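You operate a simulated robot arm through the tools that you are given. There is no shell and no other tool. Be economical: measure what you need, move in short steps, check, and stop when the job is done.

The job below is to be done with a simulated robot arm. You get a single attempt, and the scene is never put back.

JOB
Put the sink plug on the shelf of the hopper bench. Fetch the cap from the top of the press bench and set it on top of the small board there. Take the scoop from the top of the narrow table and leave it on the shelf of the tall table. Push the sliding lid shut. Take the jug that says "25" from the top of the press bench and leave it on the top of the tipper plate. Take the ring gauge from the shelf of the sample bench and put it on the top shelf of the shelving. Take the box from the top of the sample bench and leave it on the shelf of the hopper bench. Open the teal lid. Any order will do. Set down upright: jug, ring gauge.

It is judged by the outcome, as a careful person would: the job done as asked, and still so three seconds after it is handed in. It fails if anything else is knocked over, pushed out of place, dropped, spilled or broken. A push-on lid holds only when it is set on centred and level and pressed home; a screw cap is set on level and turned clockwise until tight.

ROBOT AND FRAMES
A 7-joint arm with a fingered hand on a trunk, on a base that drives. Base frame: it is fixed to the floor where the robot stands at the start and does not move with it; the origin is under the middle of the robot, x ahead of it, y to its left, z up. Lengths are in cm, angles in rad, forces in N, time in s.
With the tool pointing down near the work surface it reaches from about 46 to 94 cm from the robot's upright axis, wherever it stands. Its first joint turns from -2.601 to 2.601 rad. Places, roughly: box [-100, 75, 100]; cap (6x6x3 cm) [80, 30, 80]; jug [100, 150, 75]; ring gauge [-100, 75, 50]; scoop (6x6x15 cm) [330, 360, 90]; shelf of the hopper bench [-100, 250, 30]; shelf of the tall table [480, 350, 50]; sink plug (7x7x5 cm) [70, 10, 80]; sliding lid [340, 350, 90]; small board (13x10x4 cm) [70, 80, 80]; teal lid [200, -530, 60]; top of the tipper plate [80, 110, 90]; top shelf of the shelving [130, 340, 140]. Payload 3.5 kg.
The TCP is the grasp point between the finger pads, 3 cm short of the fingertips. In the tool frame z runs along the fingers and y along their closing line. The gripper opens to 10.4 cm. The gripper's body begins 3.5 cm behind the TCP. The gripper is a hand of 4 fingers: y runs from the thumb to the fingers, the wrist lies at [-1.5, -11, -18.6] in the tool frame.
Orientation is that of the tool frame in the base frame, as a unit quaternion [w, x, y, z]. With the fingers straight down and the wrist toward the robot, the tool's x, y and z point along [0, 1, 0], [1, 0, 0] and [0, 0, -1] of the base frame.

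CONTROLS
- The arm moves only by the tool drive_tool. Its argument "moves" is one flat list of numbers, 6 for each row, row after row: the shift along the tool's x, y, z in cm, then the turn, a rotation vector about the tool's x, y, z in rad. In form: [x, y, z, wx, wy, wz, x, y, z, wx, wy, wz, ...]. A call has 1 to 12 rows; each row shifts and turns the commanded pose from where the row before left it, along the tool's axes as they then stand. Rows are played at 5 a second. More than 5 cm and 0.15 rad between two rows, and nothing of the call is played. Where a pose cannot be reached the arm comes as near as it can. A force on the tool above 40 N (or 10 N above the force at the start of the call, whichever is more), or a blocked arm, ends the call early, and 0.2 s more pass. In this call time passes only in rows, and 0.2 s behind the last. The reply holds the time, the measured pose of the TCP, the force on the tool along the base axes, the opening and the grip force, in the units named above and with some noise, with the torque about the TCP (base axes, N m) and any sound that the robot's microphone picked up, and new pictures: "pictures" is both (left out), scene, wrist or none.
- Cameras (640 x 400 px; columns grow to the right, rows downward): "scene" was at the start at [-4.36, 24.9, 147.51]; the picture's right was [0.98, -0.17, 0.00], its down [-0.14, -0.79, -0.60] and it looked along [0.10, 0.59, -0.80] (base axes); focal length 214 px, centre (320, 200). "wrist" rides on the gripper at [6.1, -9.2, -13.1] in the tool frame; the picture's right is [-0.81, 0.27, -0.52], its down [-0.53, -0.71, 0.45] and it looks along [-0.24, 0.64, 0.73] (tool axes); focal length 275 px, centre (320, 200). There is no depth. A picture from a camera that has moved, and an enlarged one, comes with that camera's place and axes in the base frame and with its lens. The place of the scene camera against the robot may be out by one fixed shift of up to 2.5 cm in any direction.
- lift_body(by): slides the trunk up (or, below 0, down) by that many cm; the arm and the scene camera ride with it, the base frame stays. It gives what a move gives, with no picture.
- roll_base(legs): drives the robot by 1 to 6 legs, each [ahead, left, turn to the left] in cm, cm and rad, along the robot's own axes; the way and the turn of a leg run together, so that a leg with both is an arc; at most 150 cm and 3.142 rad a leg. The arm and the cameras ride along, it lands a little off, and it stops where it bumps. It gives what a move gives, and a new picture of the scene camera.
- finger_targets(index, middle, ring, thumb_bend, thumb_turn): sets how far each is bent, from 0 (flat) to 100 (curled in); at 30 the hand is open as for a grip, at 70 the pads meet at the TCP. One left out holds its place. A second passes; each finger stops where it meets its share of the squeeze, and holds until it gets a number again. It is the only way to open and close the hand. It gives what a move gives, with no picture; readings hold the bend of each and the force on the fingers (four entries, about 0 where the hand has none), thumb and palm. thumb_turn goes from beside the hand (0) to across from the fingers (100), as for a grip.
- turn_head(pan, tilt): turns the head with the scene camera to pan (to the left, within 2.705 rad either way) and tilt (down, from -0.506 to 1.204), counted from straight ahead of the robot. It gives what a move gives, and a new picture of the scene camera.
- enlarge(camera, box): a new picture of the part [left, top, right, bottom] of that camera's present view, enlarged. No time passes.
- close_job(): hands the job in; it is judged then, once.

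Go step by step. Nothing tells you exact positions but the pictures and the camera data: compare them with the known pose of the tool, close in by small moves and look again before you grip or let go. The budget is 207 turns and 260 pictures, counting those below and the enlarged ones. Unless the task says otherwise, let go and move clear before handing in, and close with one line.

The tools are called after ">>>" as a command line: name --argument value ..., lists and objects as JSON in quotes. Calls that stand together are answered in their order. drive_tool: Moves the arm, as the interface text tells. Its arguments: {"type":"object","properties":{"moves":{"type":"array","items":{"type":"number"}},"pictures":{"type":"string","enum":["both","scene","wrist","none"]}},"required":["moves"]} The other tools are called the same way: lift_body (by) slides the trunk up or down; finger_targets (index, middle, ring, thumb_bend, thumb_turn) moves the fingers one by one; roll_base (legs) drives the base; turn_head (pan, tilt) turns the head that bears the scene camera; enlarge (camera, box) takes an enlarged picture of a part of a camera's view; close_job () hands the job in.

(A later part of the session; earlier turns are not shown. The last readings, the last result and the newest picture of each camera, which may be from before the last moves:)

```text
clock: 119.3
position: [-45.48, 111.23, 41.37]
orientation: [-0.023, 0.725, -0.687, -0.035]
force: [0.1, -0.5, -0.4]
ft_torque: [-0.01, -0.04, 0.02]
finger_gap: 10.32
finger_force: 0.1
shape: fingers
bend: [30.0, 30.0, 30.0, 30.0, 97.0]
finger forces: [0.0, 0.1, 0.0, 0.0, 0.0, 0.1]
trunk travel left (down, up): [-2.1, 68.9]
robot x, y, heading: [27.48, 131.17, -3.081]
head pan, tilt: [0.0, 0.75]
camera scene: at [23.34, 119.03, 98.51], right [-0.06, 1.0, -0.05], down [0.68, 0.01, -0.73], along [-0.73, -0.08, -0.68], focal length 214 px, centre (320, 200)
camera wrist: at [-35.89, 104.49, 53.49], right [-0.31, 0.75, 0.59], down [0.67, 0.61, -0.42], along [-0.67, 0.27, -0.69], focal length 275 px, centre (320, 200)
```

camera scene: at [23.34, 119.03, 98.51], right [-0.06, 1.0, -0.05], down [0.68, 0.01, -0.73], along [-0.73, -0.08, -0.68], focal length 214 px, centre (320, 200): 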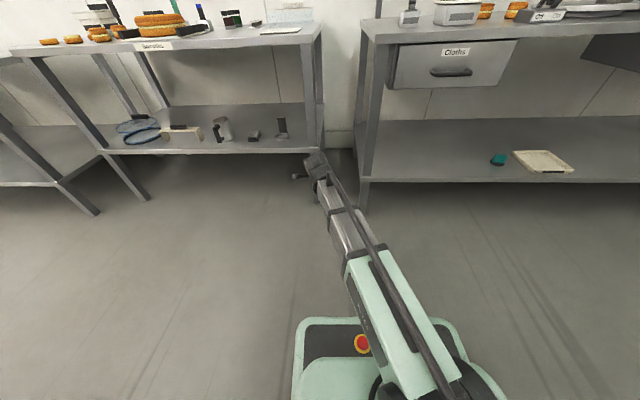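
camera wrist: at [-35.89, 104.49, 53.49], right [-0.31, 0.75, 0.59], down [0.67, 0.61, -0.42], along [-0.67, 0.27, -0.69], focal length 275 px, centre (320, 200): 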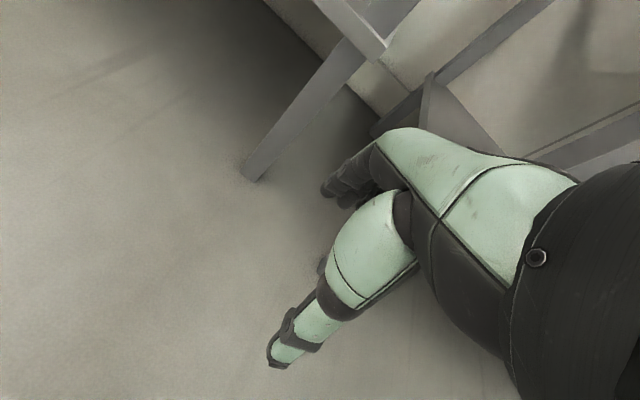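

The base bumped the press bench behind it (my back-off was too large). Move ahead gently away from it and check.

>>> roll_base --legs '[[18, 0, 0]]'

>>> turn_head --pan 2.3 --tilt 0.8

>>> turn_head --pan -2.4 --tilt 0.7

```text
clock: 119.9
position: [-45.32, 108.78, 38.22]
orientation: [-0.053, 0.728, -0.68, -0.069]
force: [0.4, 0.9, 0.6]
ft_torque: [-0.04, -0.05, 0.04]
finger_gap: 10.32
finger_force: 0.1
shape: fingers
bend: [30.0, 30.0, 30.0, 30.0, 97.0]
finger forces: [0.0, 0.0, 0.0, 0.1, 0.1, 0.0]
trunk travel left (down, up): [-2.1, 68.9]
robot x, y, heading: [27.14, 133.02, -3.071]
head pan, tilt: [0.0, 0.75]
stopped in leg 1: the robot was blocked; the commanded pose is now the measured one
camera scene: at [23.41, 118.63, 97.73], right [-0.07, 1.0, -0.02], down [0.68, 0.03, -0.73], along [-0.73, -0.07, -0.68], focal length 214 px, centre (320, 200)
```

scene: 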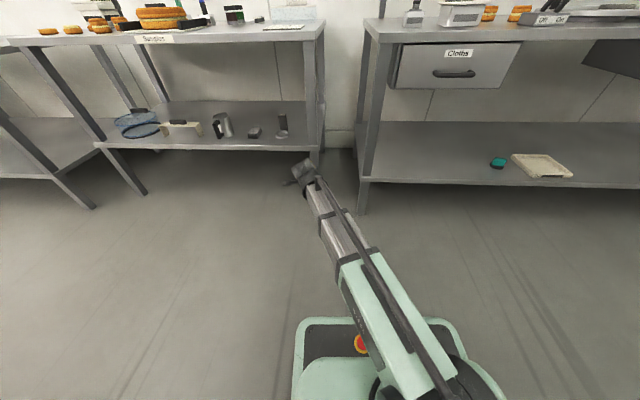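

```text
clock: 122.1
position: [-45.31, 109.61, 38.58]
orientation: [-0.051, 0.727, -0.681, -0.066]
force: [-0.6, 0.1, 0.3]
ft_torque: [0.0, 0.0, 0.0]
finger_gap: 10.32
finger_force: 0.1
shape: fingers
bend: [30.0, 30.0, 30.0, 30.0, 97.0]
finger forces: [0.0, 0.1, 0.1, 0.0, 0.0, 0.0]
trunk travel left (down, up): [-2.1, 68.9]
robot x, y, heading: [27.32, 133.31, -3.076]
head pan, tilt: [2.3, 0.799]
camera scene: at [37.46, 113.6, 97.46], right [-0.7, -0.71, 0.02], down [-0.51, 0.49, -0.71], along [0.5, -0.5, -0.7], focal length 214 px, centre (320, 200)
```

scene: 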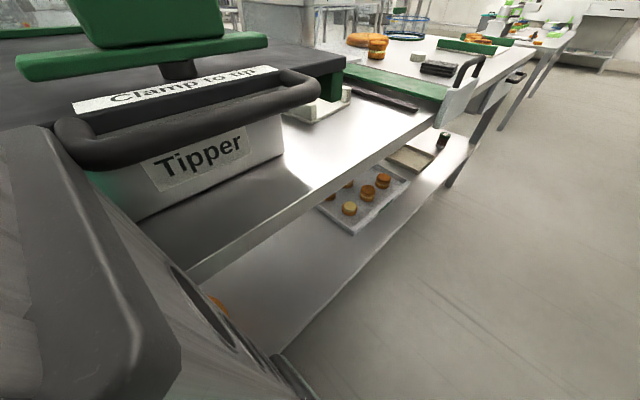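

```text
clock: 125.8
position: [-45.28, 109.57, 38.47]
orientation: [-0.05, 0.727, -0.681, -0.066]
force: [-0.8, -0.3, 0.7]
ft_torque: [-0.01, -0.01, 0.03]
finger_gap: 10.34
finger_force: 0.1
shape: fingers
bend: [30.0, 30.0, 30.0, 30.0, 97.0]
finger forces: [0.0, 0.0, 0.0, 0.0, 0.0, 0.1]
trunk travel left (down, up): [-2.1, 68.9]
robot x, y, heading: [27.16, 132.9, -3.07]
head pan, tilt: [-2.4, 0.7]
camera scene: at [37.56, 125.4, 98.01], right [0.72, -0.69, 0.02], down [-0.44, -0.48, -0.75], along [0.53, 0.54, -0.66], focal length 214 px, centre (320, 200)
```

scene: 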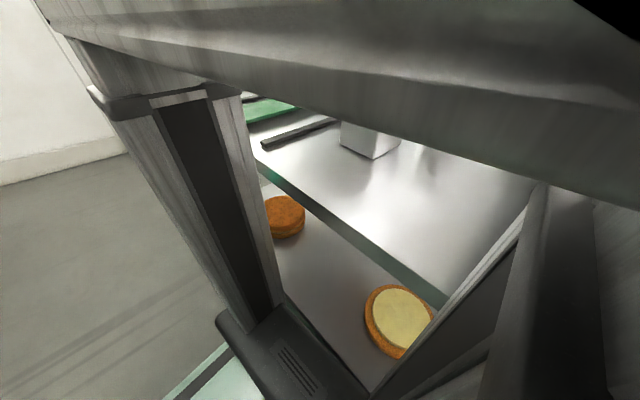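

>>> turn_head --pan -2.0 --tilt 0.6

>>> turn_head --pan -2.7 --tilt 0.2

>>> turn_head --pan 2.7 --tilt 0.5

>>> turn_head --pan 2.0 --tilt 1.2

```text
clock: 126.7
position: [-45.32, 109.65, 38.47]
orientation: [-0.05, 0.727, -0.682, -0.066]
force: [0.4, -0.9, -0.3]
ft_torque: [-0.03, 0.01, 0.03]
finger_gap: 10.33
finger_force: 0.0
shape: fingers
bend: [30.0, 30.0, 30.0, 30.0, 97.0]
finger forces: [0.1, 0.1, 0.1, 0.0, 0.0, 0.0]
trunk travel left (down, up): [-2.1, 68.9]
robot x, y, heading: [27.77, 133.09, -3.076]
head pan, tilt: [-2.0, 0.6]
camera scene: at [34.83, 127.53, 98.82], right [0.93, -0.35, 0.01], down [-0.2, -0.55, -0.81], along [0.29, 0.76, -0.58], focal length 214 px, centre (320, 200)
```

scene: 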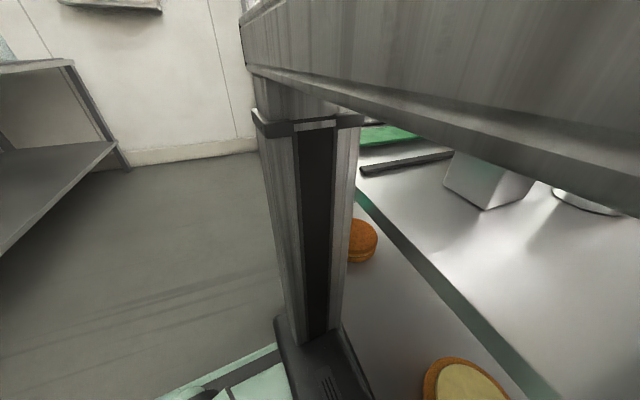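

```text
clock: 127.7
position: [-45.28, 109.59, 38.52]
orientation: [-0.052, 0.726, -0.682, -0.065]
force: [-0.6, 0.5, -0.3]
ft_torque: [0.0, 0.01, -0.02]
finger_gap: 10.31
finger_force: 0.0
shape: fingers
bend: [30.0, 30.0, 30.0, 30.0, 97.0]
finger forces: [0.0, 0.1, 0.0, 0.0, 0.0, 0.1]
trunk travel left (down, up): [-2.1, 68.9]
robot x, y, heading: [27.35, 133.37, -3.071]
head pan, tilt: [-2.7, 0.201]
camera scene: at [39.82, 123.9, 102.58], right [0.49, -0.87, 0.02], down [-0.17, -0.12, -0.98], along [0.86, 0.47, -0.21], focal length 214 px, centre (320, 200)
```

scene: 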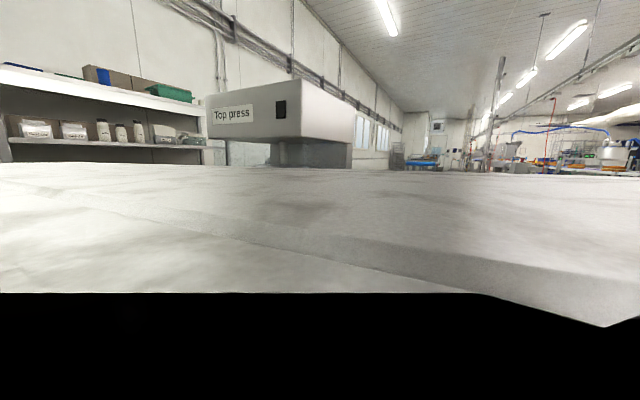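

```text
clock: 131.9
position: [-45.32, 109.57, 38.63]
orientation: [-0.051, 0.727, -0.682, -0.065]
force: [-0.8, 0.4, 0.6]
ft_torque: [-0.01, -0.01, -0.01]
finger_gap: 10.33
finger_force: 0.0
shape: fingers
bend: [30.0, 30.0, 30.0, 30.0, 97.0]
finger forces: [0.0, 0.0, 0.0, 0.0, 0.0, 0.0]
trunk travel left (down, up): [-2.1, 68.9]
robot x, y, heading: [27.39, 133.02, -3.073]
head pan, tilt: [2.7, 0.499]
camera scene: at [40.16, 115.97, 100.0], right [-0.37, -0.93, 0.02], down [-0.44, 0.15, -0.88], along [0.82, -0.33, -0.47], focal length 214 px, centre (320, 200)
```

scene: 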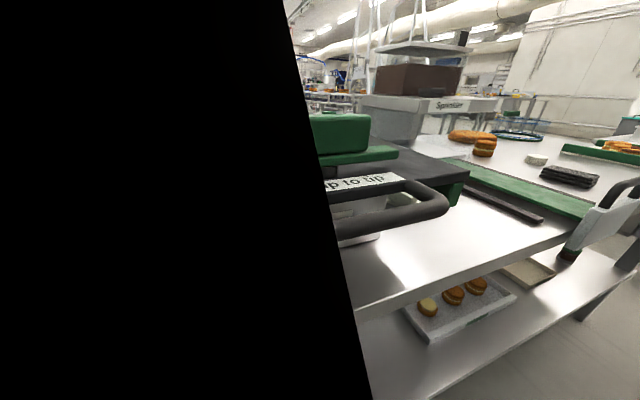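

```text
clock: 133.0
position: [-45.25, 109.66, 38.64]
orientation: [-0.051, 0.726, -0.682, -0.066]
force: [0.1, 0.2, 0.5]
ft_torque: [-0.01, -0.01, -0.01]
finger_gap: 10.34
finger_force: 0.1
shape: fingers
bend: [30.0, 30.0, 30.0, 30.0, 97.0]
finger forces: [0.1, 0.0, 0.0, 0.0, 0.1, 0.1]
trunk travel left (down, up): [-2.1, 68.9]
robot x, y, heading: [27.22, 133.16, -3.072]
head pan, tilt: [2.0, 1.201]
camera scene: at [34.37, 114.25, 94.66], right [-0.88, -0.48, 0.01], down [-0.44, 0.81, -0.38], along [0.17, -0.34, -0.92], focal length 214 px, centre (320, 200)
```

scene: 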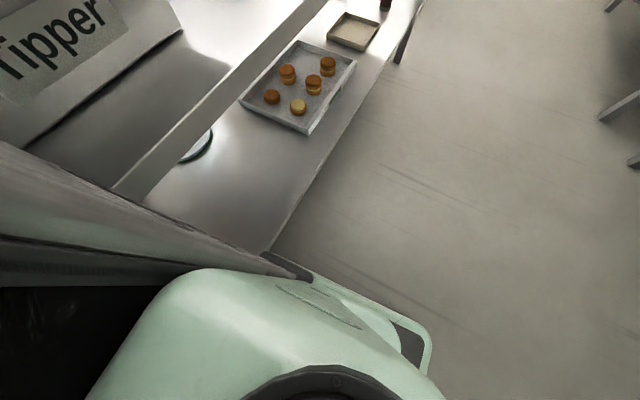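

The trunk carriage (low now) overhangs behind and seems caught against the tipper. Undo the last sideways motion a little.

>>> roll_base --legs '[[0, -8, 0]]'

>>> turn_head --pan 2.3 --tilt 0.6

```text
clock: 134.1
position: [-45.88, 116.49, 38.48]
orientation: [-0.051, 0.726, -0.683, -0.065]
force: [0.2, -0.1, -0.4]
ft_torque: [0.01, -0.01, 0.01]
finger_gap: 10.33
finger_force: 0.0
shape: fingers
bend: [30.0, 30.0, 30.0, 30.0, 97.0]
finger forces: [0.1, 0.0, 0.0, 0.0, 0.0, 0.0]
trunk travel left (down, up): [-2.1, 68.9]
robot x, y, heading: [26.8, 139.85, -3.073]
head pan, tilt: [2.0, 1.201]
camera scene: at [34.03, 118.98, 93.73], right [-0.88, -0.48, 0.0], down [-0.44, 0.82, -0.36], along [0.17, -0.32, -0.93], focal length 214 px, centre (320, 200)
```

scene: 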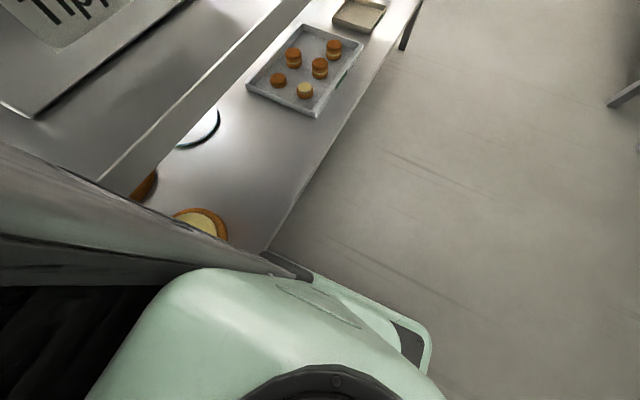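

```text
clock: 135.1
position: [-45.92, 116.59, 38.46]
orientation: [-0.051, 0.726, -0.682, -0.067]
force: [0.1, -0.8, 0.6]
ft_torque: [-0.03, 0.01, 0.01]
finger_gap: 10.32
finger_force: 0.1
shape: fingers
bend: [30.0, 30.0, 30.0, 30.0, 97.0]
finger forces: [0.0, 0.0, 0.0, 0.0, 0.0, 0.0]
trunk travel left (down, up): [-2.1, 68.9]
robot x, y, heading: [26.79, 139.97, -3.071]
head pan, tilt: [2.3, 0.6]
camera scene: at [37.68, 117.7, 98.18], right [-0.7, -0.71, 0.0], down [-0.4, 0.4, -0.82], along [0.59, -0.58, -0.57], focal length 214 px, centre (320, 200)
```

scene: 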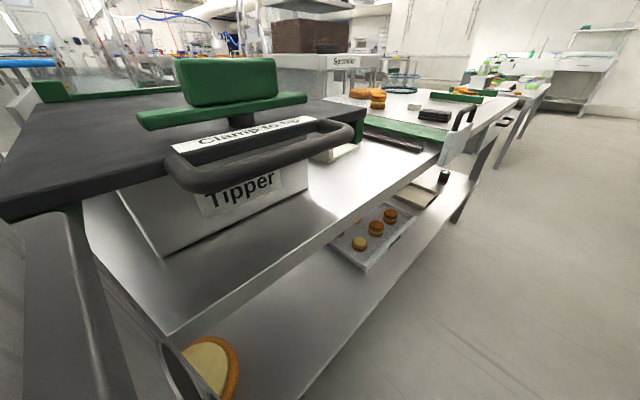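

Free now, and the tipper looks undisturbed. Move ahead out of the bench.

>>> roll_base --legs '[[12, 0, 0]]'

>>> turn_head --pan -2.4 --tilt 0.7

```text
clock: 136.3
position: [-58.02, 115.76, 38.35]
orientation: [-0.052, 0.726, -0.683, -0.066]
force: [-0.3, -0.3, -1.1]
ft_torque: [0.0, -0.01, 0.04]
finger_gap: 10.32
finger_force: 0.0
shape: fingers
bend: [30.0, 30.0, 30.0, 30.0, 97.0]
finger forces: [0.0, 0.0, 0.0, 0.1, 0.0, 0.1]
trunk travel left (down, up): [-2.1, 68.9]
robot x, y, heading: [14.59, 139.21, -3.074]
head pan, tilt: [2.3, 0.6]
camera scene: at [25.5, 116.89, 98.19], right [-0.7, -0.71, 0.0], down [-0.4, 0.4, -0.83], along [0.59, -0.58, -0.56], focal length 214 px, centre (320, 200)
```

scene: 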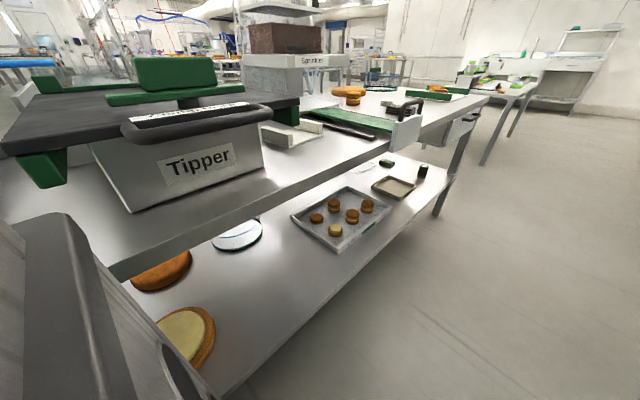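

```text
clock: 140.1
position: [-58.02, 115.69, 38.42]
orientation: [-0.052, 0.726, -0.682, -0.066]
force: [-0.3, -0.3, 0.9]
ft_torque: [0.03, 0.0, 0.0]
finger_gap: 10.33
finger_force: 0.1
shape: fingers
bend: [30.0, 30.0, 30.0, 30.0, 97.0]
finger forces: [0.0, 0.0, 0.1, 0.0, 0.0, 0.0]
trunk travel left (down, up): [-2.1, 68.9]
robot x, y, heading: [14.52, 139.5, -3.078]
head pan, tilt: [-2.4, 0.7]
camera scene: at [25.05, 129.21, 97.33], right [0.72, -0.69, 0.0], down [-0.44, -0.47, -0.76], along [0.53, 0.55, -0.64], focal length 214 px, centre (320, 200)
```

scene: 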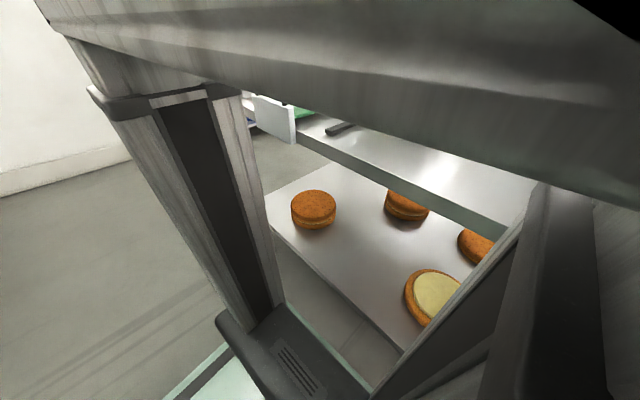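

Clear. Straighten heading and slide left toward the ring gauge.

>>> roll_base --legs '[[0, 0, -0.067], [0, 34, 0]]'

>>> turn_head --pan 0.1 --tilt 0.6

>>> drive_tool --moves '[0, 0, 0, 0, 0, 0]' --pictures "wrist"

```text
clock: 142.7
position: [-59.57, 87.12, 38.43]
orientation: [0.054, -0.701, 0.708, 0.064]
force: [-0.2, -0.4, -0.1]
ft_torque: [0.04, -0.04, 0.0]
finger_gap: 10.33
finger_force: 0.0
shape: fingers
bend: [30.0, 30.0, 30.0, 30.0, 97.0]
finger forces: [0.0, 0.0, 0.0, 0.0, 0.0, 0.1]
trunk travel left (down, up): [-2.1, 68.9]
robot x, y, heading: [14.4, 105.22, 3.136]
head pan, tilt: [-2.4, 0.7]
camera scene: at [24.22, 94.63, 97.33], right [0.67, -0.74, 0.0], down [-0.48, -0.43, -0.76], along [0.57, 0.51, -0.64], focal length 214 px, centre (320, 200)
```

scene: 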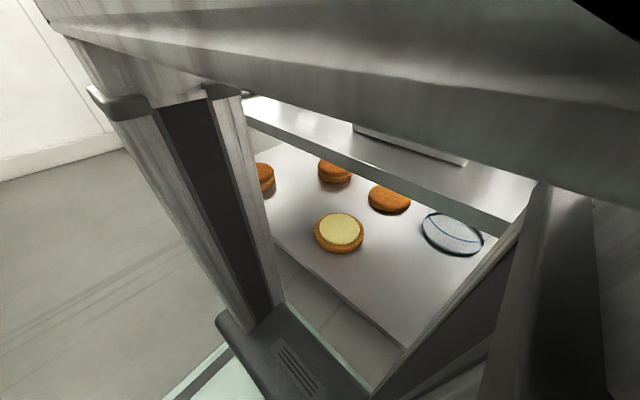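

```text
clock: 145.0
position: [-59.43, 87.15, 38.4]
orientation: [0.053, -0.701, 0.708, 0.064]
force: [-0.6, -0.6, 0.4]
ft_torque: [-0.02, 0.02, 0.01]
finger_gap: 10.32
finger_force: 0.1
shape: fingers
bend: [30.0, 30.0, 30.0, 30.0, 97.0]
finger forces: [0.0, 0.0, 0.0, 0.0, 0.1, 0.0]
trunk travel left (down, up): [-2.1, 68.9]
robot x, y, heading: [14.54, 105.46, 3.138]
head pan, tilt: [0.099, 0.6]
camera scene: at [9.14, 88.09, 98.19], right [-0.09, 1.0, 0.0], down [0.56, 0.05, -0.83], along [-0.82, -0.08, -0.56], focal length 214 px, centre (320, 200)
```

scene: 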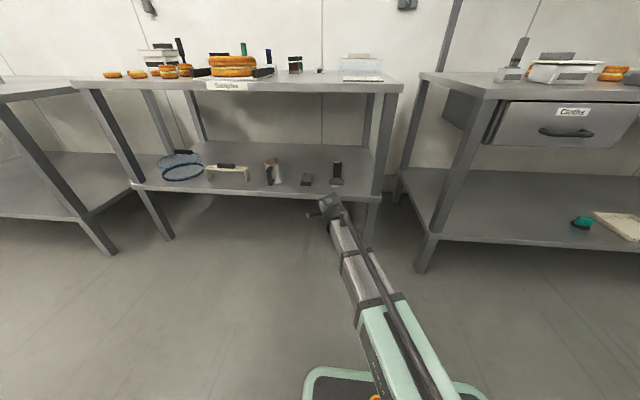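

```text
clock: 145.4
position: [-59.6, 87.15, 38.41]
orientation: [0.053, -0.701, 0.708, 0.063]
force: [0.4, -0.8, 0.2]
ft_torque: [-0.01, 0.01, 0.0]
finger_gap: 10.3
finger_force: 0.0
shape: fingers
bend: [30.0, 30.0, 30.0, 30.0, 97.0]
finger forces: [0.0, 0.1, 0.0, 0.0, 0.1, 0.0]
trunk travel left (down, up): [-2.1, 68.9]
robot x, y, heading: [14.94, 105.26, 3.133]
head pan, tilt: [0.099, 0.6]
camera wrist: at [-50.36, 78.72, 49.98], right [-0.26, 0.72, 0.65], down [0.71, 0.59, -0.37], along [-0.65, 0.37, -0.66], focal length 275 px, centre (320, 200)
```

wrist: 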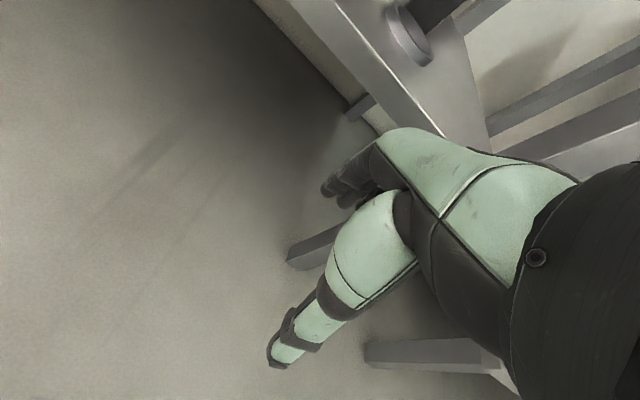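

Level the tool again and raise the trunk 20 cm to approach the gauge.

>>> drive_tool --moves '[0, 0, 0, 0.015, 0.083, 0, 0, 0, 0, 0, 0.083, 0]' --pictures "none"

>>> lift_body --by 20

>>> drive_tool --moves '[0, 0, 0, 0, 0, 0]'

>>> enlarge --camera "scene" --box '[260, 180, 400, 290]'

```text
clock: 146.0
position: [-59.45, 87.21, 38.45]
orientation: [0.0, -0.703, 0.711, -0.001]
force: [0.4, -0.1, -1.2]
ft_torque: [0.0, -0.02, 0.06]
finger_gap: 10.32
finger_force: 0.0
shape: fingers
bend: [30.0, 30.0, 30.0, 30.0, 97.0]
finger forces: [0.0, 0.0, 0.0, 0.0, 0.1, 0.0]
trunk travel left (down, up): [-2.1, 68.9]
robot x, y, heading: [14.54, 105.37, 3.136]
head pan, tilt: [0.099, 0.6]
```

```text
clock: 148.2
position: [-59.53, 87.17, 58.45]
orientation: [0.0, -0.704, 0.71, 0.0]
force: [0.0, 0.2, -0.3]
ft_torque: [-0.02, -0.02, -0.01]
finger_gap: 10.32
finger_force: 0.0
shape: fingers
bend: [30.0, 30.0, 30.0, 30.0, 97.0]
finger forces: [0.0, 0.0, 0.1, 0.0, 0.0, 0.1]
trunk travel left (down, up): [-22.1, 48.9]
robot x, y, heading: [14.52, 105.41, 3.131]
head pan, tilt: [0.099, 0.6]
```

```text
clock: 148.6
position: [-59.55, 87.2, 58.43]
orientation: [0.0, -0.703, 0.711, 0.0]
force: [0.2, -0.2, -0.3]
ft_torque: [0.01, 0.0, -0.01]
finger_gap: 10.33
finger_force: 0.1
shape: fingers
bend: [30.0, 30.0, 30.0, 30.0, 97.0]
finger forces: [0.0, 0.0, 0.0, 0.0, 0.0, 0.0]
trunk travel left (down, up): [-22.1, 48.9]
robot x, y, heading: [14.9, 105.07, 3.141]
head pan, tilt: [0.099, 0.6]
camera scene: at [9.14, 88.08, 118.19], right [-0.09, 1.0, 0.0], down [0.56, 0.05, -0.83], along [-0.82, -0.08, -0.56], focal length 214 px, centre (320, 200)
camera wrist: at [-50.54, 80.77, 71.33], right [-0.27, 0.81, 0.52], down [0.72, 0.53, -0.46], along [-0.64, 0.25, -0.72], focal length 275 px, centre (320, 200)
```

scene: 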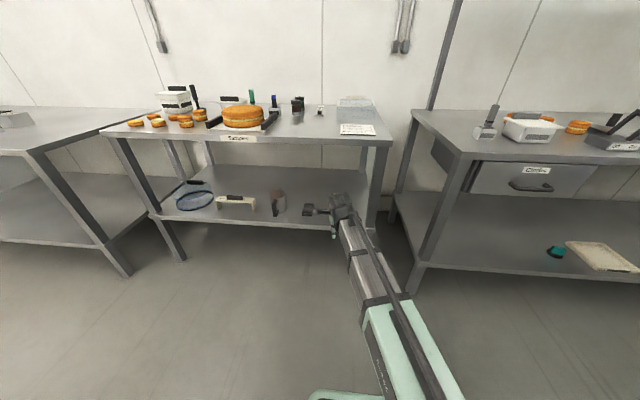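
wrist: 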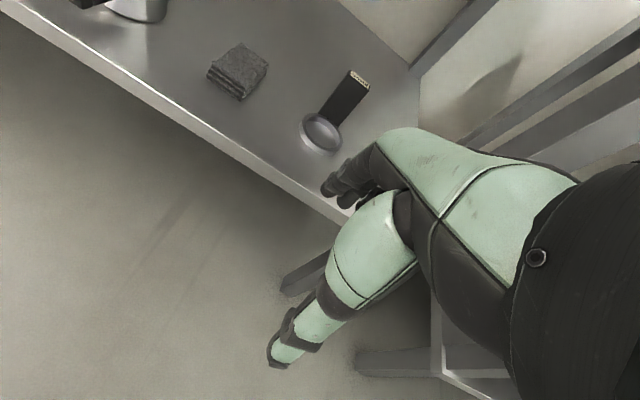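

```text
3.64 times, centred on (330, 235) of scene
camera zoom: at [9.14, 88.08, 118.19], right [-0.09, 1.0, 0.0], down [0.56, 0.05, -0.83], along [-0.82, -0.08, -0.56], focal length 780 px, centre (284, 73)
```

zoom: 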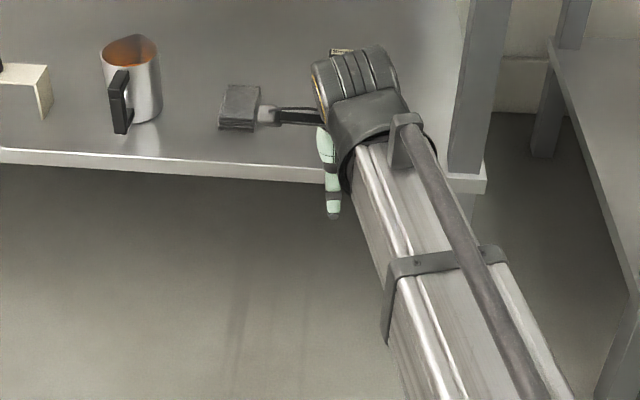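

Gauge: ring at [-89.7,86.8], shelf z≈42, handle at x≈−94.5, top z≈52. Lower 1.5 and drive in 25 cm, then look again.

>>> drive_tool --moves '[0, 0, 1.2, 0, 0, 0]' --pictures "none"

>>> roll_base --legs '[[24, -0.8, 0]]'

>>> drive_tool --moves '[0, 0, 0, 0, 0, 0]' --pictures "wrist"

```text
clock: 148.9
position: [-59.6, 87.2, 57.25]
orientation: [0.0, -0.703, 0.711, 0.001]
force: [-0.2, -0.9, -0.2]
ft_torque: [-0.01, 0.0, 0.01]
finger_gap: 10.33
finger_force: 0.0
shape: fingers
bend: [30.0, 30.0, 30.0, 30.0, 97.0]
finger forces: [0.1, 0.0, 0.0, 0.1, 0.0, 0.1]
trunk travel left (down, up): [-22.1, 48.9]
robot x, y, heading: [14.93, 105.04, 3.134]
head pan, tilt: [0.099, 0.6]
```

```text
clock: 150.7
position: [-83.52, 88.01, 57.24]
orientation: [-0.001, -0.703, 0.711, 0.0]
force: [-0.8, 0.1, 0.3]
ft_torque: [0.0, 0.02, -0.03]
finger_gap: 10.34
finger_force: 0.1
shape: fingers
bend: [30.0, 30.0, 30.0, 30.0, 97.0]
finger forces: [0.1, 0.1, 0.0, 0.0, 0.0, 0.0]
trunk travel left (down, up): [-22.1, 48.9]
robot x, y, heading: [-8.83, 106.32, 3.136]
head pan, tilt: [0.099, 0.6]
camera scene: at [-14.8, 88.99, 118.19], right [-0.1, 1.0, 0.0], down [0.56, 0.05, -0.83], along [-0.82, -0.08, -0.56], focal length 214 px, centre (320, 200)
```

scene: 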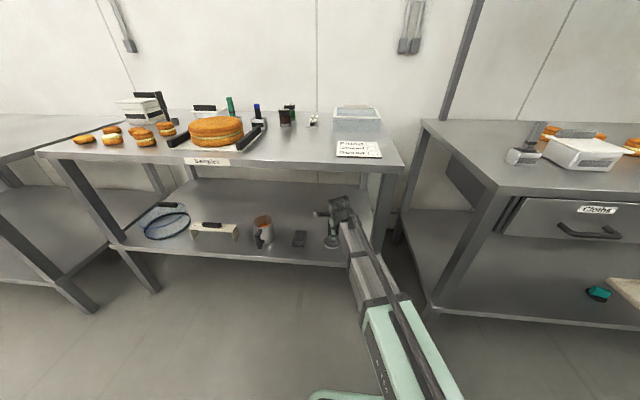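

```text
clock: 151.1
position: [-83.4, 88.07, 57.23]
orientation: [-0.001, -0.703, 0.711, 0.0]
force: [-0.5, -0.1, -0.1]
ft_torque: [0.02, -0.02, -0.02]
finger_gap: 10.34
finger_force: 0.0
shape: fingers
bend: [30.0, 30.0, 30.0, 30.0, 97.0]
finger forces: [0.1, 0.1, 0.1, 0.1, 0.0, 0.1]
trunk travel left (down, up): [-22.1, 48.9]
robot x, y, heading: [-9.41, 106.2, 3.139]
head pan, tilt: [0.099, 0.6]
camera wrist: at [-74.46, 81.66, 70.17], right [-0.27, 0.81, 0.52], down [0.72, 0.53, -0.46], along [-0.64, 0.25, -0.72], focal length 275 px, centre (320, 200)
```

wrist: 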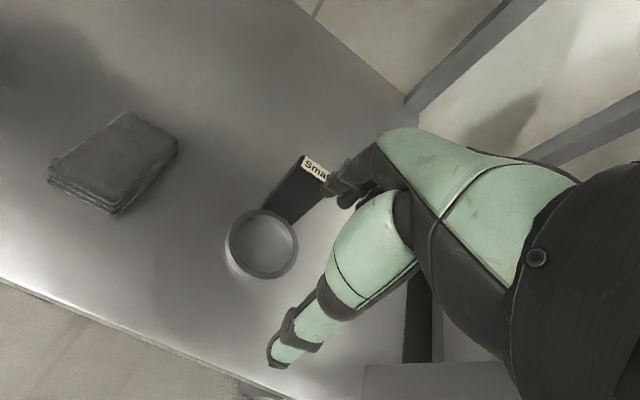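

Handle top at [-94.1, 86.5, 51.9]. Move over it and descend.

>>> drive_tool --moves '[0, 3.7, 0, 0, 0, 0, 0, 3.5, 0, 0, 0, 0, 0, 3.5, 0, 0, 0, 0]' --pictures "wrist"

```text
clock: 151.9
position: [-94.27, 88.11, 57.28]
orientation: [0.0, -0.704, 0.71, 0.0]
force: [0.4, 0.9, 0.9]
ft_torque: [0.01, 0.06, -0.04]
finger_gap: 10.34
finger_force: 0.1
shape: fingers
bend: [30.0, 30.0, 30.0, 30.0, 97.0]
finger forces: [0.0, 0.0, 0.1, 0.1, 0.0, 0.0]
trunk travel left (down, up): [-22.1, 48.9]
robot x, y, heading: [-9.32, 106.45, 3.143]
head pan, tilt: [0.099, 0.6]
camera wrist: at [-85.23, 81.83, 70.16], right [-0.27, 0.81, 0.52], down [0.72, 0.53, -0.46], along [-0.64, 0.25, -0.72], focal length 275 px, centre (320, 200)
```

wrist: 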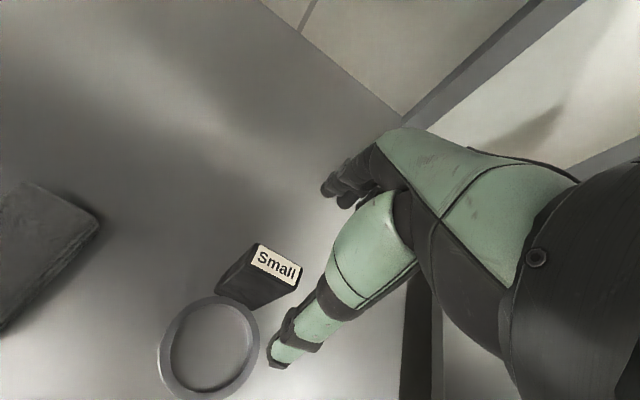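

>>> drive_tool --moves '[0, 0, 4, 0, 0, 0, 0, 0, 3.7, 0, 0, 0]' --pictures "none"

>>> finger_targets --index 58 --middle 58 --ring 58 --thumb_bend 55

>>> drive_tool --moves '[0, 0, 0, 0, 0, 0]' --pictures "wrist"

```text
clock: 152.5
position: [-94.46, 88.33, 49.57]
orientation: [-0.001, -0.703, 0.711, 0.001]
force: [0.6, -0.7, -0.5]
ft_torque: [0.01, 0.02, -0.01]
finger_gap: 10.34
finger_force: 0.0
shape: fingers
bend: [30.0, 30.0, 30.0, 30.0, 97.0]
finger forces: [0.1, 0.0, 0.1, 0.0, 0.0, 0.0]
trunk travel left (down, up): [-22.1, 48.9]
robot x, y, heading: [-9.28, 106.34, 3.138]
head pan, tilt: [0.099, 0.6]
```

```text
clock: 153.5
position: [-94.26, 88.3, 49.57]
orientation: [0.0, -0.703, 0.711, 0.0]
force: [0.5, -0.3, 0.1]
ft_torque: [0.01, -0.02, -0.02]
finger_gap: 3.73
finger_force: 0.1
shape: fingers
bend: [57.0, 57.0, 57.0, 55.0, 97.0]
finger forces: [0.1, 0.0, 0.0, 0.0, 0.1, 0.1]
trunk travel left (down, up): [-22.1, 48.9]
robot x, y, heading: [-9.66, 106.26, 3.135]
head pan, tilt: [0.099, 0.6]
```

```text
clock: 153.9
position: [-94.28, 88.24, 49.44]
orientation: [0.0, -0.703, 0.711, 0.0]
force: [0.6, 0.9, 0.2]
ft_torque: [0.02, -0.01, 0.04]
finger_gap: 3.7
finger_force: 0.0
shape: fingers
bend: [57.0, 57.0, 57.0, 55.0, 97.0]
finger forces: [0.1, 0.0, 0.0, 0.0, 0.1, 0.0]
trunk travel left (down, up): [-22.1, 48.9]
robot x, y, heading: [-9.3, 106.26, 3.138]
head pan, tilt: [0.099, 0.6]
camera wrist: at [-85.33, 81.91, 62.49], right [-0.27, 0.81, 0.52], down [0.72, 0.53, -0.46], along [-0.64, 0.25, -0.72], focal length 275 px, centre (320, 200)
```

wrist: 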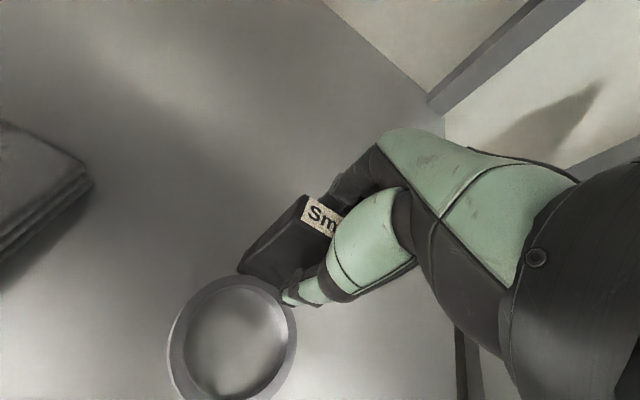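

Thumb is near the handle's right edge; shift 1.3 cm left and close.

>>> drive_tool --moves '[1.3, 0, 0, 0, 0, 0]' --pictures "none"

>>> finger_targets --index 75 --middle 75 --ring 75 --thumb_bend 75

>>> drive_tool --moves '[0, 0, -2, 0, 0, 0, 0, 0, -2, 0, 0, 0]' --pictures "wrist"

```text
clock: 154.3
position: [-94.41, 86.89, 49.57]
orientation: [-0.001, -0.704, 0.71, -0.001]
force: [-0.6, 0.6, -0.1]
ft_torque: [-0.04, 0.0, 0.01]
finger_gap: 3.68
finger_force: 0.1
shape: fingers
bend: [57.0, 57.0, 57.0, 55.0, 97.0]
finger forces: [0.0, 0.0, 0.0, 0.0, 0.0, 0.0]
trunk travel left (down, up): [-22.1, 48.9]
robot x, y, heading: [-9.1, 106.19, 3.142]
head pan, tilt: [0.099, 0.6]
```

```text
clock: 155.3
position: [-94.42, 86.96, 49.6]
orientation: [-0.001, -0.703, 0.711, 0.0]
force: [0.4, 0.6, 2.1]
ft_torque: [-0.09, -0.19, 0.05]
finger_gap: 1.47
finger_force: 15.6
shape: fingers
bend: [73.0, 73.0, 74.0, 64.0, 95.0]
finger forces: [9.5, 4.3, 1.7, 0.0, 15.6, 0.0]
trunk travel left (down, up): [-22.1, 48.9]
robot x, y, heading: [-8.89, 106.2, 3.138]
head pan, tilt: [0.099, 0.6]
```

```text
clock: 155.9
position: [-94.2, 86.71, 53.54]
orientation: [0.0, -0.703, 0.711, -0.001]
force: [0.7, 0.3, -1.4]
ft_torque: [-0.01, 0.01, -0.04]
finger_gap: 1.46
finger_force: 15.8
shape: fingers
bend: [73.0, 74.0, 75.0, 64.0, 94.0]
finger forces: [10.4, 4.8, 0.7, 0.1, 15.7, 0.1]
trunk travel left (down, up): [-22.1, 48.9]
robot x, y, heading: [-9.27, 105.91, 3.137]
head pan, tilt: [0.099, 0.6]
camera wrist: at [-85.13, 80.39, 66.46], right [-0.27, 0.81, 0.52], down [0.72, 0.53, -0.46], along [-0.64, 0.25, -0.72], focal length 275 px, centre (320, 200)
```

wrist: 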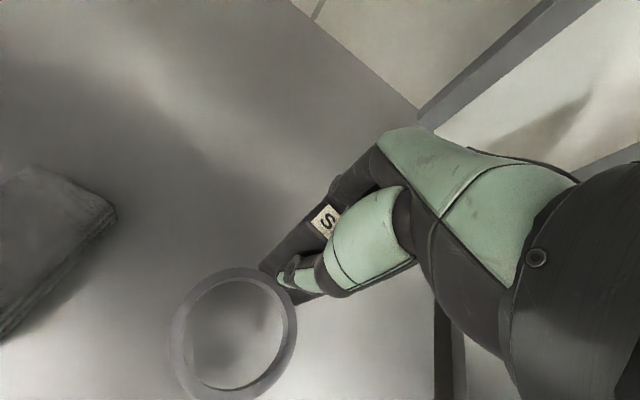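

Gauge held upright. Retract, back off a little, and raise the trunk.

>>> drive_tool --moves '[0, -4.5, 0, 0, 0, 0, 0, -4.5, 0, 0, 0, 0, 0, -4.5, 0, 0, 0, 0, 0, -4.5, 0, 0, 0, 0, 0, -4.5, 0, 0, 0, 0, 0, -4.5, 0, 0, 0, 0, 0, -4.5, 0, 0, 0, 0]' --pictures "none"

>>> roll_base --legs '[[-9, 0, 0]]'

>>> lift_body --by 40

>>> turn_head --pan 0.0 --tilt 0.4

>>> roll_base --legs '[[0, 0, -1.57], [110, 0, 0]]'

```text
clock: 157.5
position: [-62.81, 86.45, 53.64]
orientation: [0.001, -0.703, 0.711, 0.001]
force: [0.3, 0.2, 0.1]
ft_torque: [0.01, 0.02, -0.02]
finger_gap: 1.49
finger_force: 15.8
shape: fingers
bend: [73.0, 74.0, 75.0, 64.0, 94.0]
finger forces: [10.3, 4.6, 0.7, 0.0, 15.8, 0.1]
trunk travel left (down, up): [-22.1, 48.9]
robot x, y, heading: [-9.18, 105.92, 3.134]
head pan, tilt: [0.099, 0.6]
```

```text
clock: 158.6
position: [-53.89, 86.3, 53.48]
orientation: [0.0, -0.704, 0.71, 0.0]
force: [-0.2, 0.4, -1.0]
ft_torque: [0.02, 0.06, 0.0]
finger_gap: 1.48
finger_force: 15.3
shape: fingers
bend: [73.0, 74.0, 75.0, 64.0, 94.0]
finger forces: [10.3, 4.7, 0.7, 0.1, 15.7, 0.0]
trunk travel left (down, up): [-22.1, 48.9]
robot x, y, heading: [-0.22, 105.57, 3.134]
head pan, tilt: [0.099, 0.6]
camera scene: at [-5.81, 88.95, 118.19], right [-0.1, 1.0, 0.0], down [0.56, 0.05, -0.83], along [-0.82, -0.08, -0.56], focal length 214 px, centre (320, 200)
```

scene: 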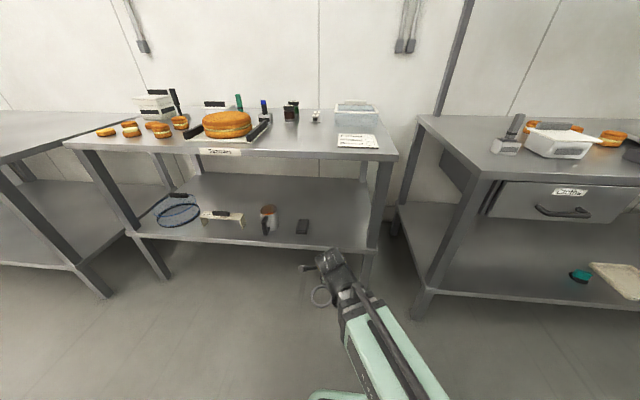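

```text
clock: 162.4
position: [-53.92, 86.31, 93.66]
orientation: [0.0, -0.704, 0.71, -0.001]
force: [0.2, 0.0, -1.1]
ft_torque: [0.01, 0.04, 0.01]
finger_gap: 1.46
finger_force: 15.1
shape: fingers
bend: [73.0, 74.0, 75.0, 64.0, 94.0]
finger forces: [10.3, 4.7, 0.7, 0.1, 15.7, 0.1]
trunk travel left (down, up): [-62.1, 8.9]
robot x, y, heading: [-0.53, 106.53, 3.134]
head pan, tilt: [0.099, 0.6]
```

```text
clock: 163.2
position: [-53.77, 86.24, 93.58]
orientation: [0.0, -0.704, 0.71, 0.001]
force: [0.2, 0.1, -1.5]
ft_torque: [0.02, 0.04, -0.01]
finger_gap: 1.47
finger_force: 15.6
shape: fingers
bend: [73.0, 74.0, 75.0, 64.0, 94.0]
finger forces: [10.3, 4.7, 0.7, 0.1, 15.7, 0.0]
trunk travel left (down, up): [-62.1, 8.9]
robot x, y, heading: [-0.43, 106.07, 3.141]
head pan, tilt: [0.0, 0.4]
camera scene: at [-6.27, 89.83, 160.01], right [0.0, 1.0, 0.0], down [0.39, 0.0, -0.92], along [-0.92, 0.0, -0.39], focal length 214 px, centre (320, 200)
```

scene: 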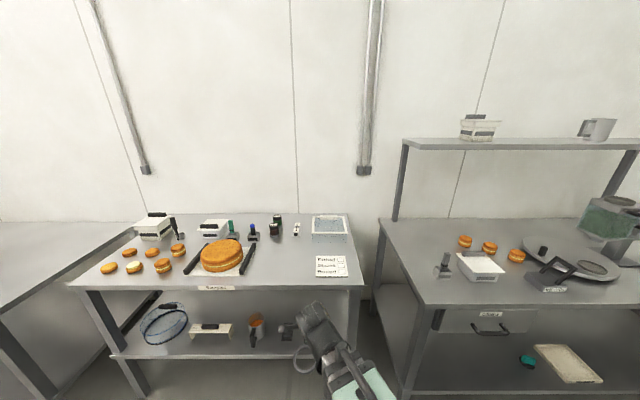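

```text
clock: 172.6
position: [-20.61, 268.81, 93.57]
orientation: [0.0, 0.002, 1.0, 0.0]
force: [0.4, 0.1, -0.2]
ft_torque: [0.01, 0.0, -0.02]
finger_gap: 1.46
finger_force: 15.4
shape: fingers
bend: [73.0, 74.0, 75.0, 64.0, 94.0]
finger forces: [10.0, 4.5, 0.6, 0.1, 15.0, 0.0]
trunk travel left (down, up): [-62.1, 8.9]
robot x, y, heading: [-0.45, 215.39, 1.569]
head pan, tilt: [0.0, 0.4]
camera scene: at [-18.67, 220.68, 160.01], right [1.0, 0.0, 0.0], down [0.0, -0.39, -0.92], along [0.0, 0.92, -0.39], focal length 214 px, centre (320, 200)
```

scene: 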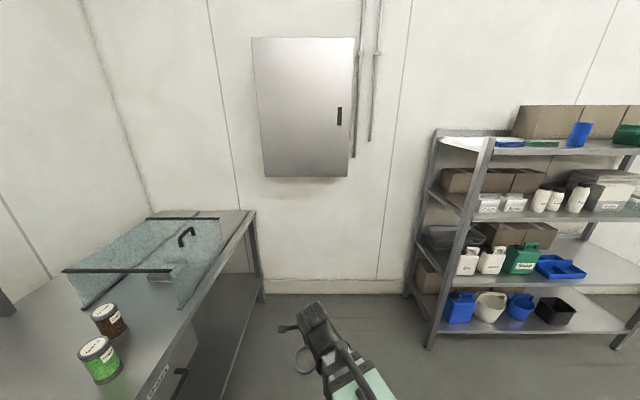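

The shelving is ahead-right; its top shelf is ~z 145, front at y≈326. Move ahead 22 then right 105.

>>> lift_body --by 8.5

>>> roll_base --legs '[[22, 0, 0], [0, -105, 0]]'

>>> turn_head --pan 0.0 --tilt 0.1

```text
clock: 173.8
position: [-20.51, 268.66, 102.16]
orientation: [-0.001, 0.003, 1.0, -0.001]
force: [-0.2, 0.0, -1.1]
ft_torque: [0.0, -0.01, 0.02]
finger_gap: 1.46
finger_force: 14.6
shape: fingers
bend: [73.0, 74.0, 75.0, 64.0, 94.0]
finger forces: [10.0, 4.5, 0.6, 0.0, 15.1, 0.1]
trunk travel left (down, up): [-70.6, 0.4]
robot x, y, heading: [-0.6, 215.15, 1.572]
head pan, tilt: [0.0, 0.4]
```

```text
clock: 180.5
position: [83.44, 291.12, 102.01]
orientation: [0.0, -0.002, 1.0, 0.0]
force: [0.0, -0.1, -0.6]
ft_torque: [-0.03, -0.04, -0.01]
finger_gap: 1.46
finger_force: 15.5
shape: fingers
bend: [73.0, 74.0, 75.0, 64.0, 94.0]
finger forces: [10.0, 4.6, 0.6, 0.0, 15.1, 0.0]
trunk travel left (down, up): [-70.6, 0.4]
robot x, y, heading: [104.08, 237.84, 1.575]
head pan, tilt: [0.0, 0.4]
camera scene: at [85.94, 243.13, 168.52], right [1.0, 0.01, 0.0], down [0.0, -0.39, -0.92], along [-0.01, 0.92, -0.39], focal length 214 px, centre (320, 200)
```

scene: 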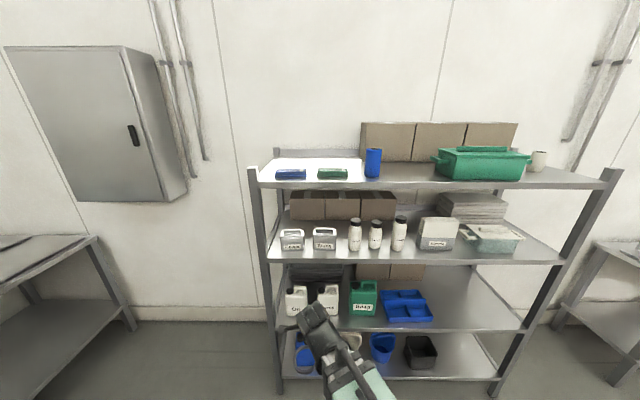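

```text
clock: 181.3
position: [83.52, 291.15, 102.12]
orientation: [-0.001, -0.002, 1.0, 0.0]
force: [-0.2, 0.4, -1.2]
ft_torque: [0.0, -0.03, 0.0]
finger_gap: 1.49
finger_force: 15.2
shape: fingers
bend: [73.0, 74.0, 75.0, 64.0, 94.0]
finger forces: [10.0, 4.5, 0.6, 0.1, 15.0, 0.0]
trunk travel left (down, up): [-70.6, 0.4]
robot x, y, heading: [104.34, 237.97, 1.579]
head pan, tilt: [0.0, 0.099]
camera scene: at [85.9, 243.07, 171.3], right [1.0, 0.01, 0.0], down [0.0, -0.1, -0.99], along [-0.01, 0.99, -0.1], focal length 214 px, centre (320, 200)
```

scene: 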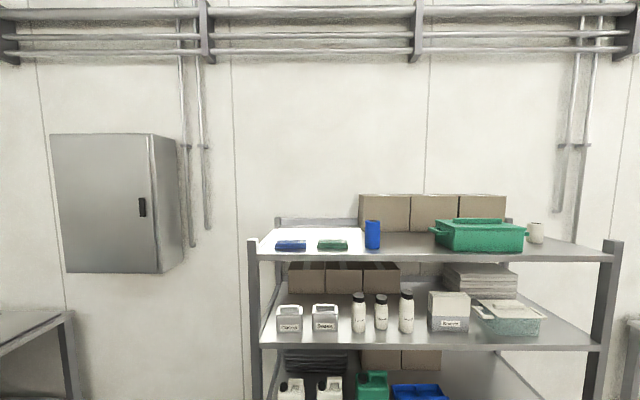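

>>> turn_head --pan -0.2 --tilt 0.4

>>> enlarge --camera "scene" --box '[160, 120, 540, 230]'

```text
clock: 182.1
position: [83.48, 291.2, 102.12]
orientation: [0.0, -0.001, 1.0, -0.001]
force: [0.8, 0.0, -0.8]
ft_torque: [0.0, 0.01, -0.01]
finger_gap: 1.46
finger_force: 14.7
shape: fingers
bend: [73.0, 74.0, 75.0, 64.0, 94.0]
finger forces: [10.0, 4.4, 0.6, 0.0, 15.1, 0.0]
trunk travel left (down, up): [-70.6, 0.4]
robot x, y, heading: [104.15, 238.04, 1.579]
head pan, tilt: [-0.201, 0.4]
camera scene: at [87.74, 242.96, 168.52], right [0.98, -0.19, 0.0], down [-0.07, -0.38, -0.92], along [0.17, 0.9, -0.39], focal length 214 px, centre (320, 200)
```

scene: 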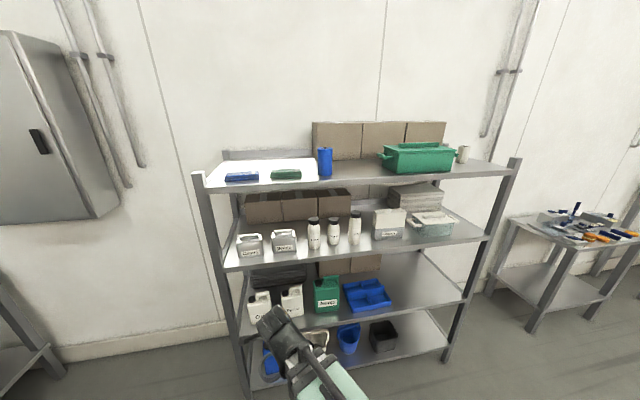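

```text
1.68 times, centred on (350, 175) of scene
camera zoom: at [87.74, 242.96, 168.52], right [0.98, -0.19, 0.0], down [-0.07, -0.38, -0.92], along [0.17, 0.9, -0.39], focal length 361 px, centre (270, 242)
```

zoom: 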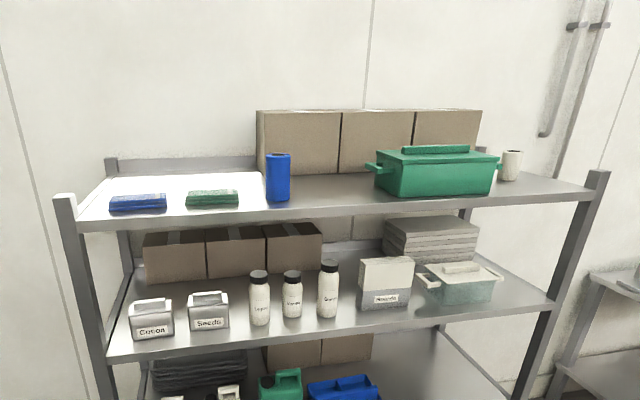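

The gap between blue cup and green crate (x≈112–133) at the front of the top shelf is free. Raise the arm first.

>>> drive_tool --moves '[0, 0, -4.8, 0, 0, 0, 0, 0, -4.8, 0, 0, 0, 0, 0, -4.8, 0, 0, 0, 0, 0, -4.8, 0, 0, 0, 0, 0, -4.8, 0, 0, 0, 0, 0, -4.8, 0, 0, 0, 0, 0, -4.8, 0, 0, 0, 0, 0, -4.8, 0, 0, 0, 0, 0, -4.8, 0, 0, 0, 0, 0, -4.8, 0, 0, 0, 0, 0, -4.8, 0, 0, 0]'

```text
clock: 184.5
position: [82.57, 293.58, 152.72]
orientation: [0.0, -0.002, 1.0, 0.0]
force: [-0.2, -0.7, -1.5]
ft_torque: [0.01, 0.0, 0.02]
finger_gap: 1.43
finger_force: 15.1
shape: fingers
bend: [73.0, 74.0, 75.0, 64.0, 94.0]
finger forces: [9.7, 4.7, 0.4, 0.0, 14.7, 0.0]
out of reach, approached as far as the arm can: row 11
trunk travel left (down, up): [-70.6, 0.4]
robot x, y, heading: [104.14, 237.86, 1.576]
head pan, tilt: [-0.201, 0.4]
camera scene: at [87.72, 243.03, 168.5], right [0.98, -0.19, 0.0], down [-0.07, -0.38, -0.92], along [0.18, 0.9, -0.39], focal length 214 px, centre (320, 200)
camera wrist: at [76.42, 284.14, 165.64], right [0.81, 0.28, 0.52], down [0.54, -0.71, -0.46], along [0.24, 0.65, -0.72], focal length 275 px, centre (320, 200)
```

scene: 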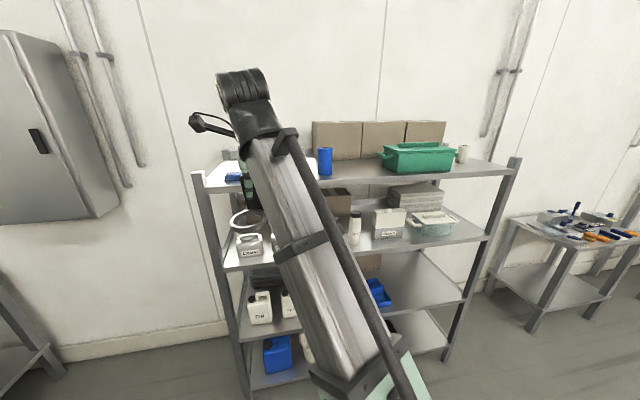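
wrist: 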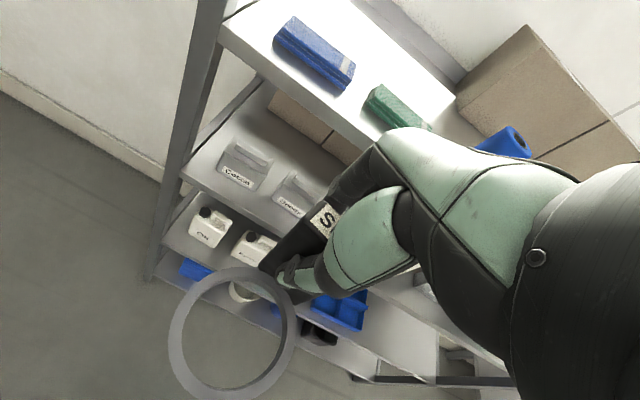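

Height OK. Slide right 39 and ahead 20, watching.

>>> roll_base --legs '[[0, -39, 0], [15, 0, 0]]'

>>> drive_tool --moves '[0, 0, -1.5, 0, 0, 0]' --pictures "wrist"

```text
clock: 187.9
position: [120.98, 308.66, 152.7]
orientation: [0.0, -0.005, 1.0, 0.0]
force: [-0.3, 0.8, -1.6]
ft_torque: [0.01, 0.0, -0.01]
finger_gap: 1.46
finger_force: 14.8
shape: fingers
bend: [73.0, 74.0, 75.0, 64.0, 94.0]
finger forces: [9.8, 4.7, 0.5, 0.0, 14.7, 0.1]
trunk travel left (down, up): [-70.6, 0.4]
robot x, y, heading: [142.75, 253.3, 1.592]
head pan, tilt: [-0.201, 0.4]
camera scene: at [126.53, 258.36, 168.5], right [0.98, -0.18, 0.0], down [-0.07, -0.38, -0.92], along [0.17, 0.91, -0.39], focal length 214 px, centre (320, 200)
```

scene: 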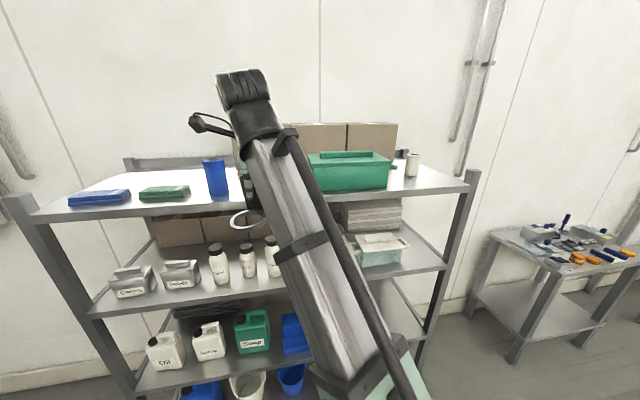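

```text
clock: 188.3
position: [120.69, 309.36, 153.5]
orientation: [0.0, -0.005, 1.0, 0.001]
force: [0.2, -0.6, -1.3]
ft_torque: [0.02, -0.02, 0.0]
finger_gap: 1.42
finger_force: 15.1
shape: fingers
bend: [73.0, 74.0, 75.0, 64.0, 94.0]
finger forces: [9.7, 4.7, 0.5, 0.1, 14.8, 0.0]
out of reach, approached as far as the arm can: row 1
trunk travel left (down, up): [-70.6, 0.4]
robot x, y, heading: [142.56, 253.31, 1.59]
head pan, tilt: [-0.201, 0.4]
camera wrist: at [114.52, 299.98, 166.48], right [0.81, 0.28, 0.52], down [0.54, -0.71, -0.46], along [0.24, 0.65, -0.72], focal length 275 px, centre (320, 200)
```

wrist: 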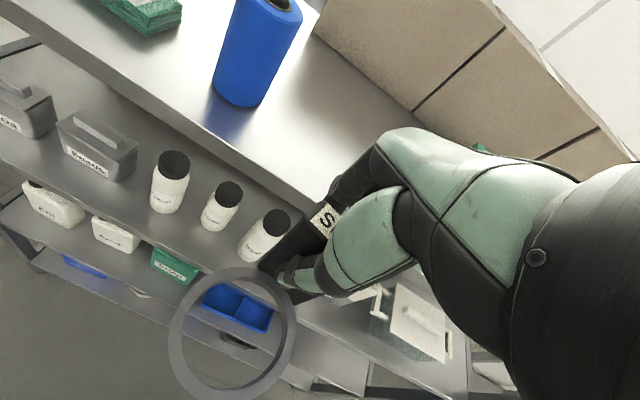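

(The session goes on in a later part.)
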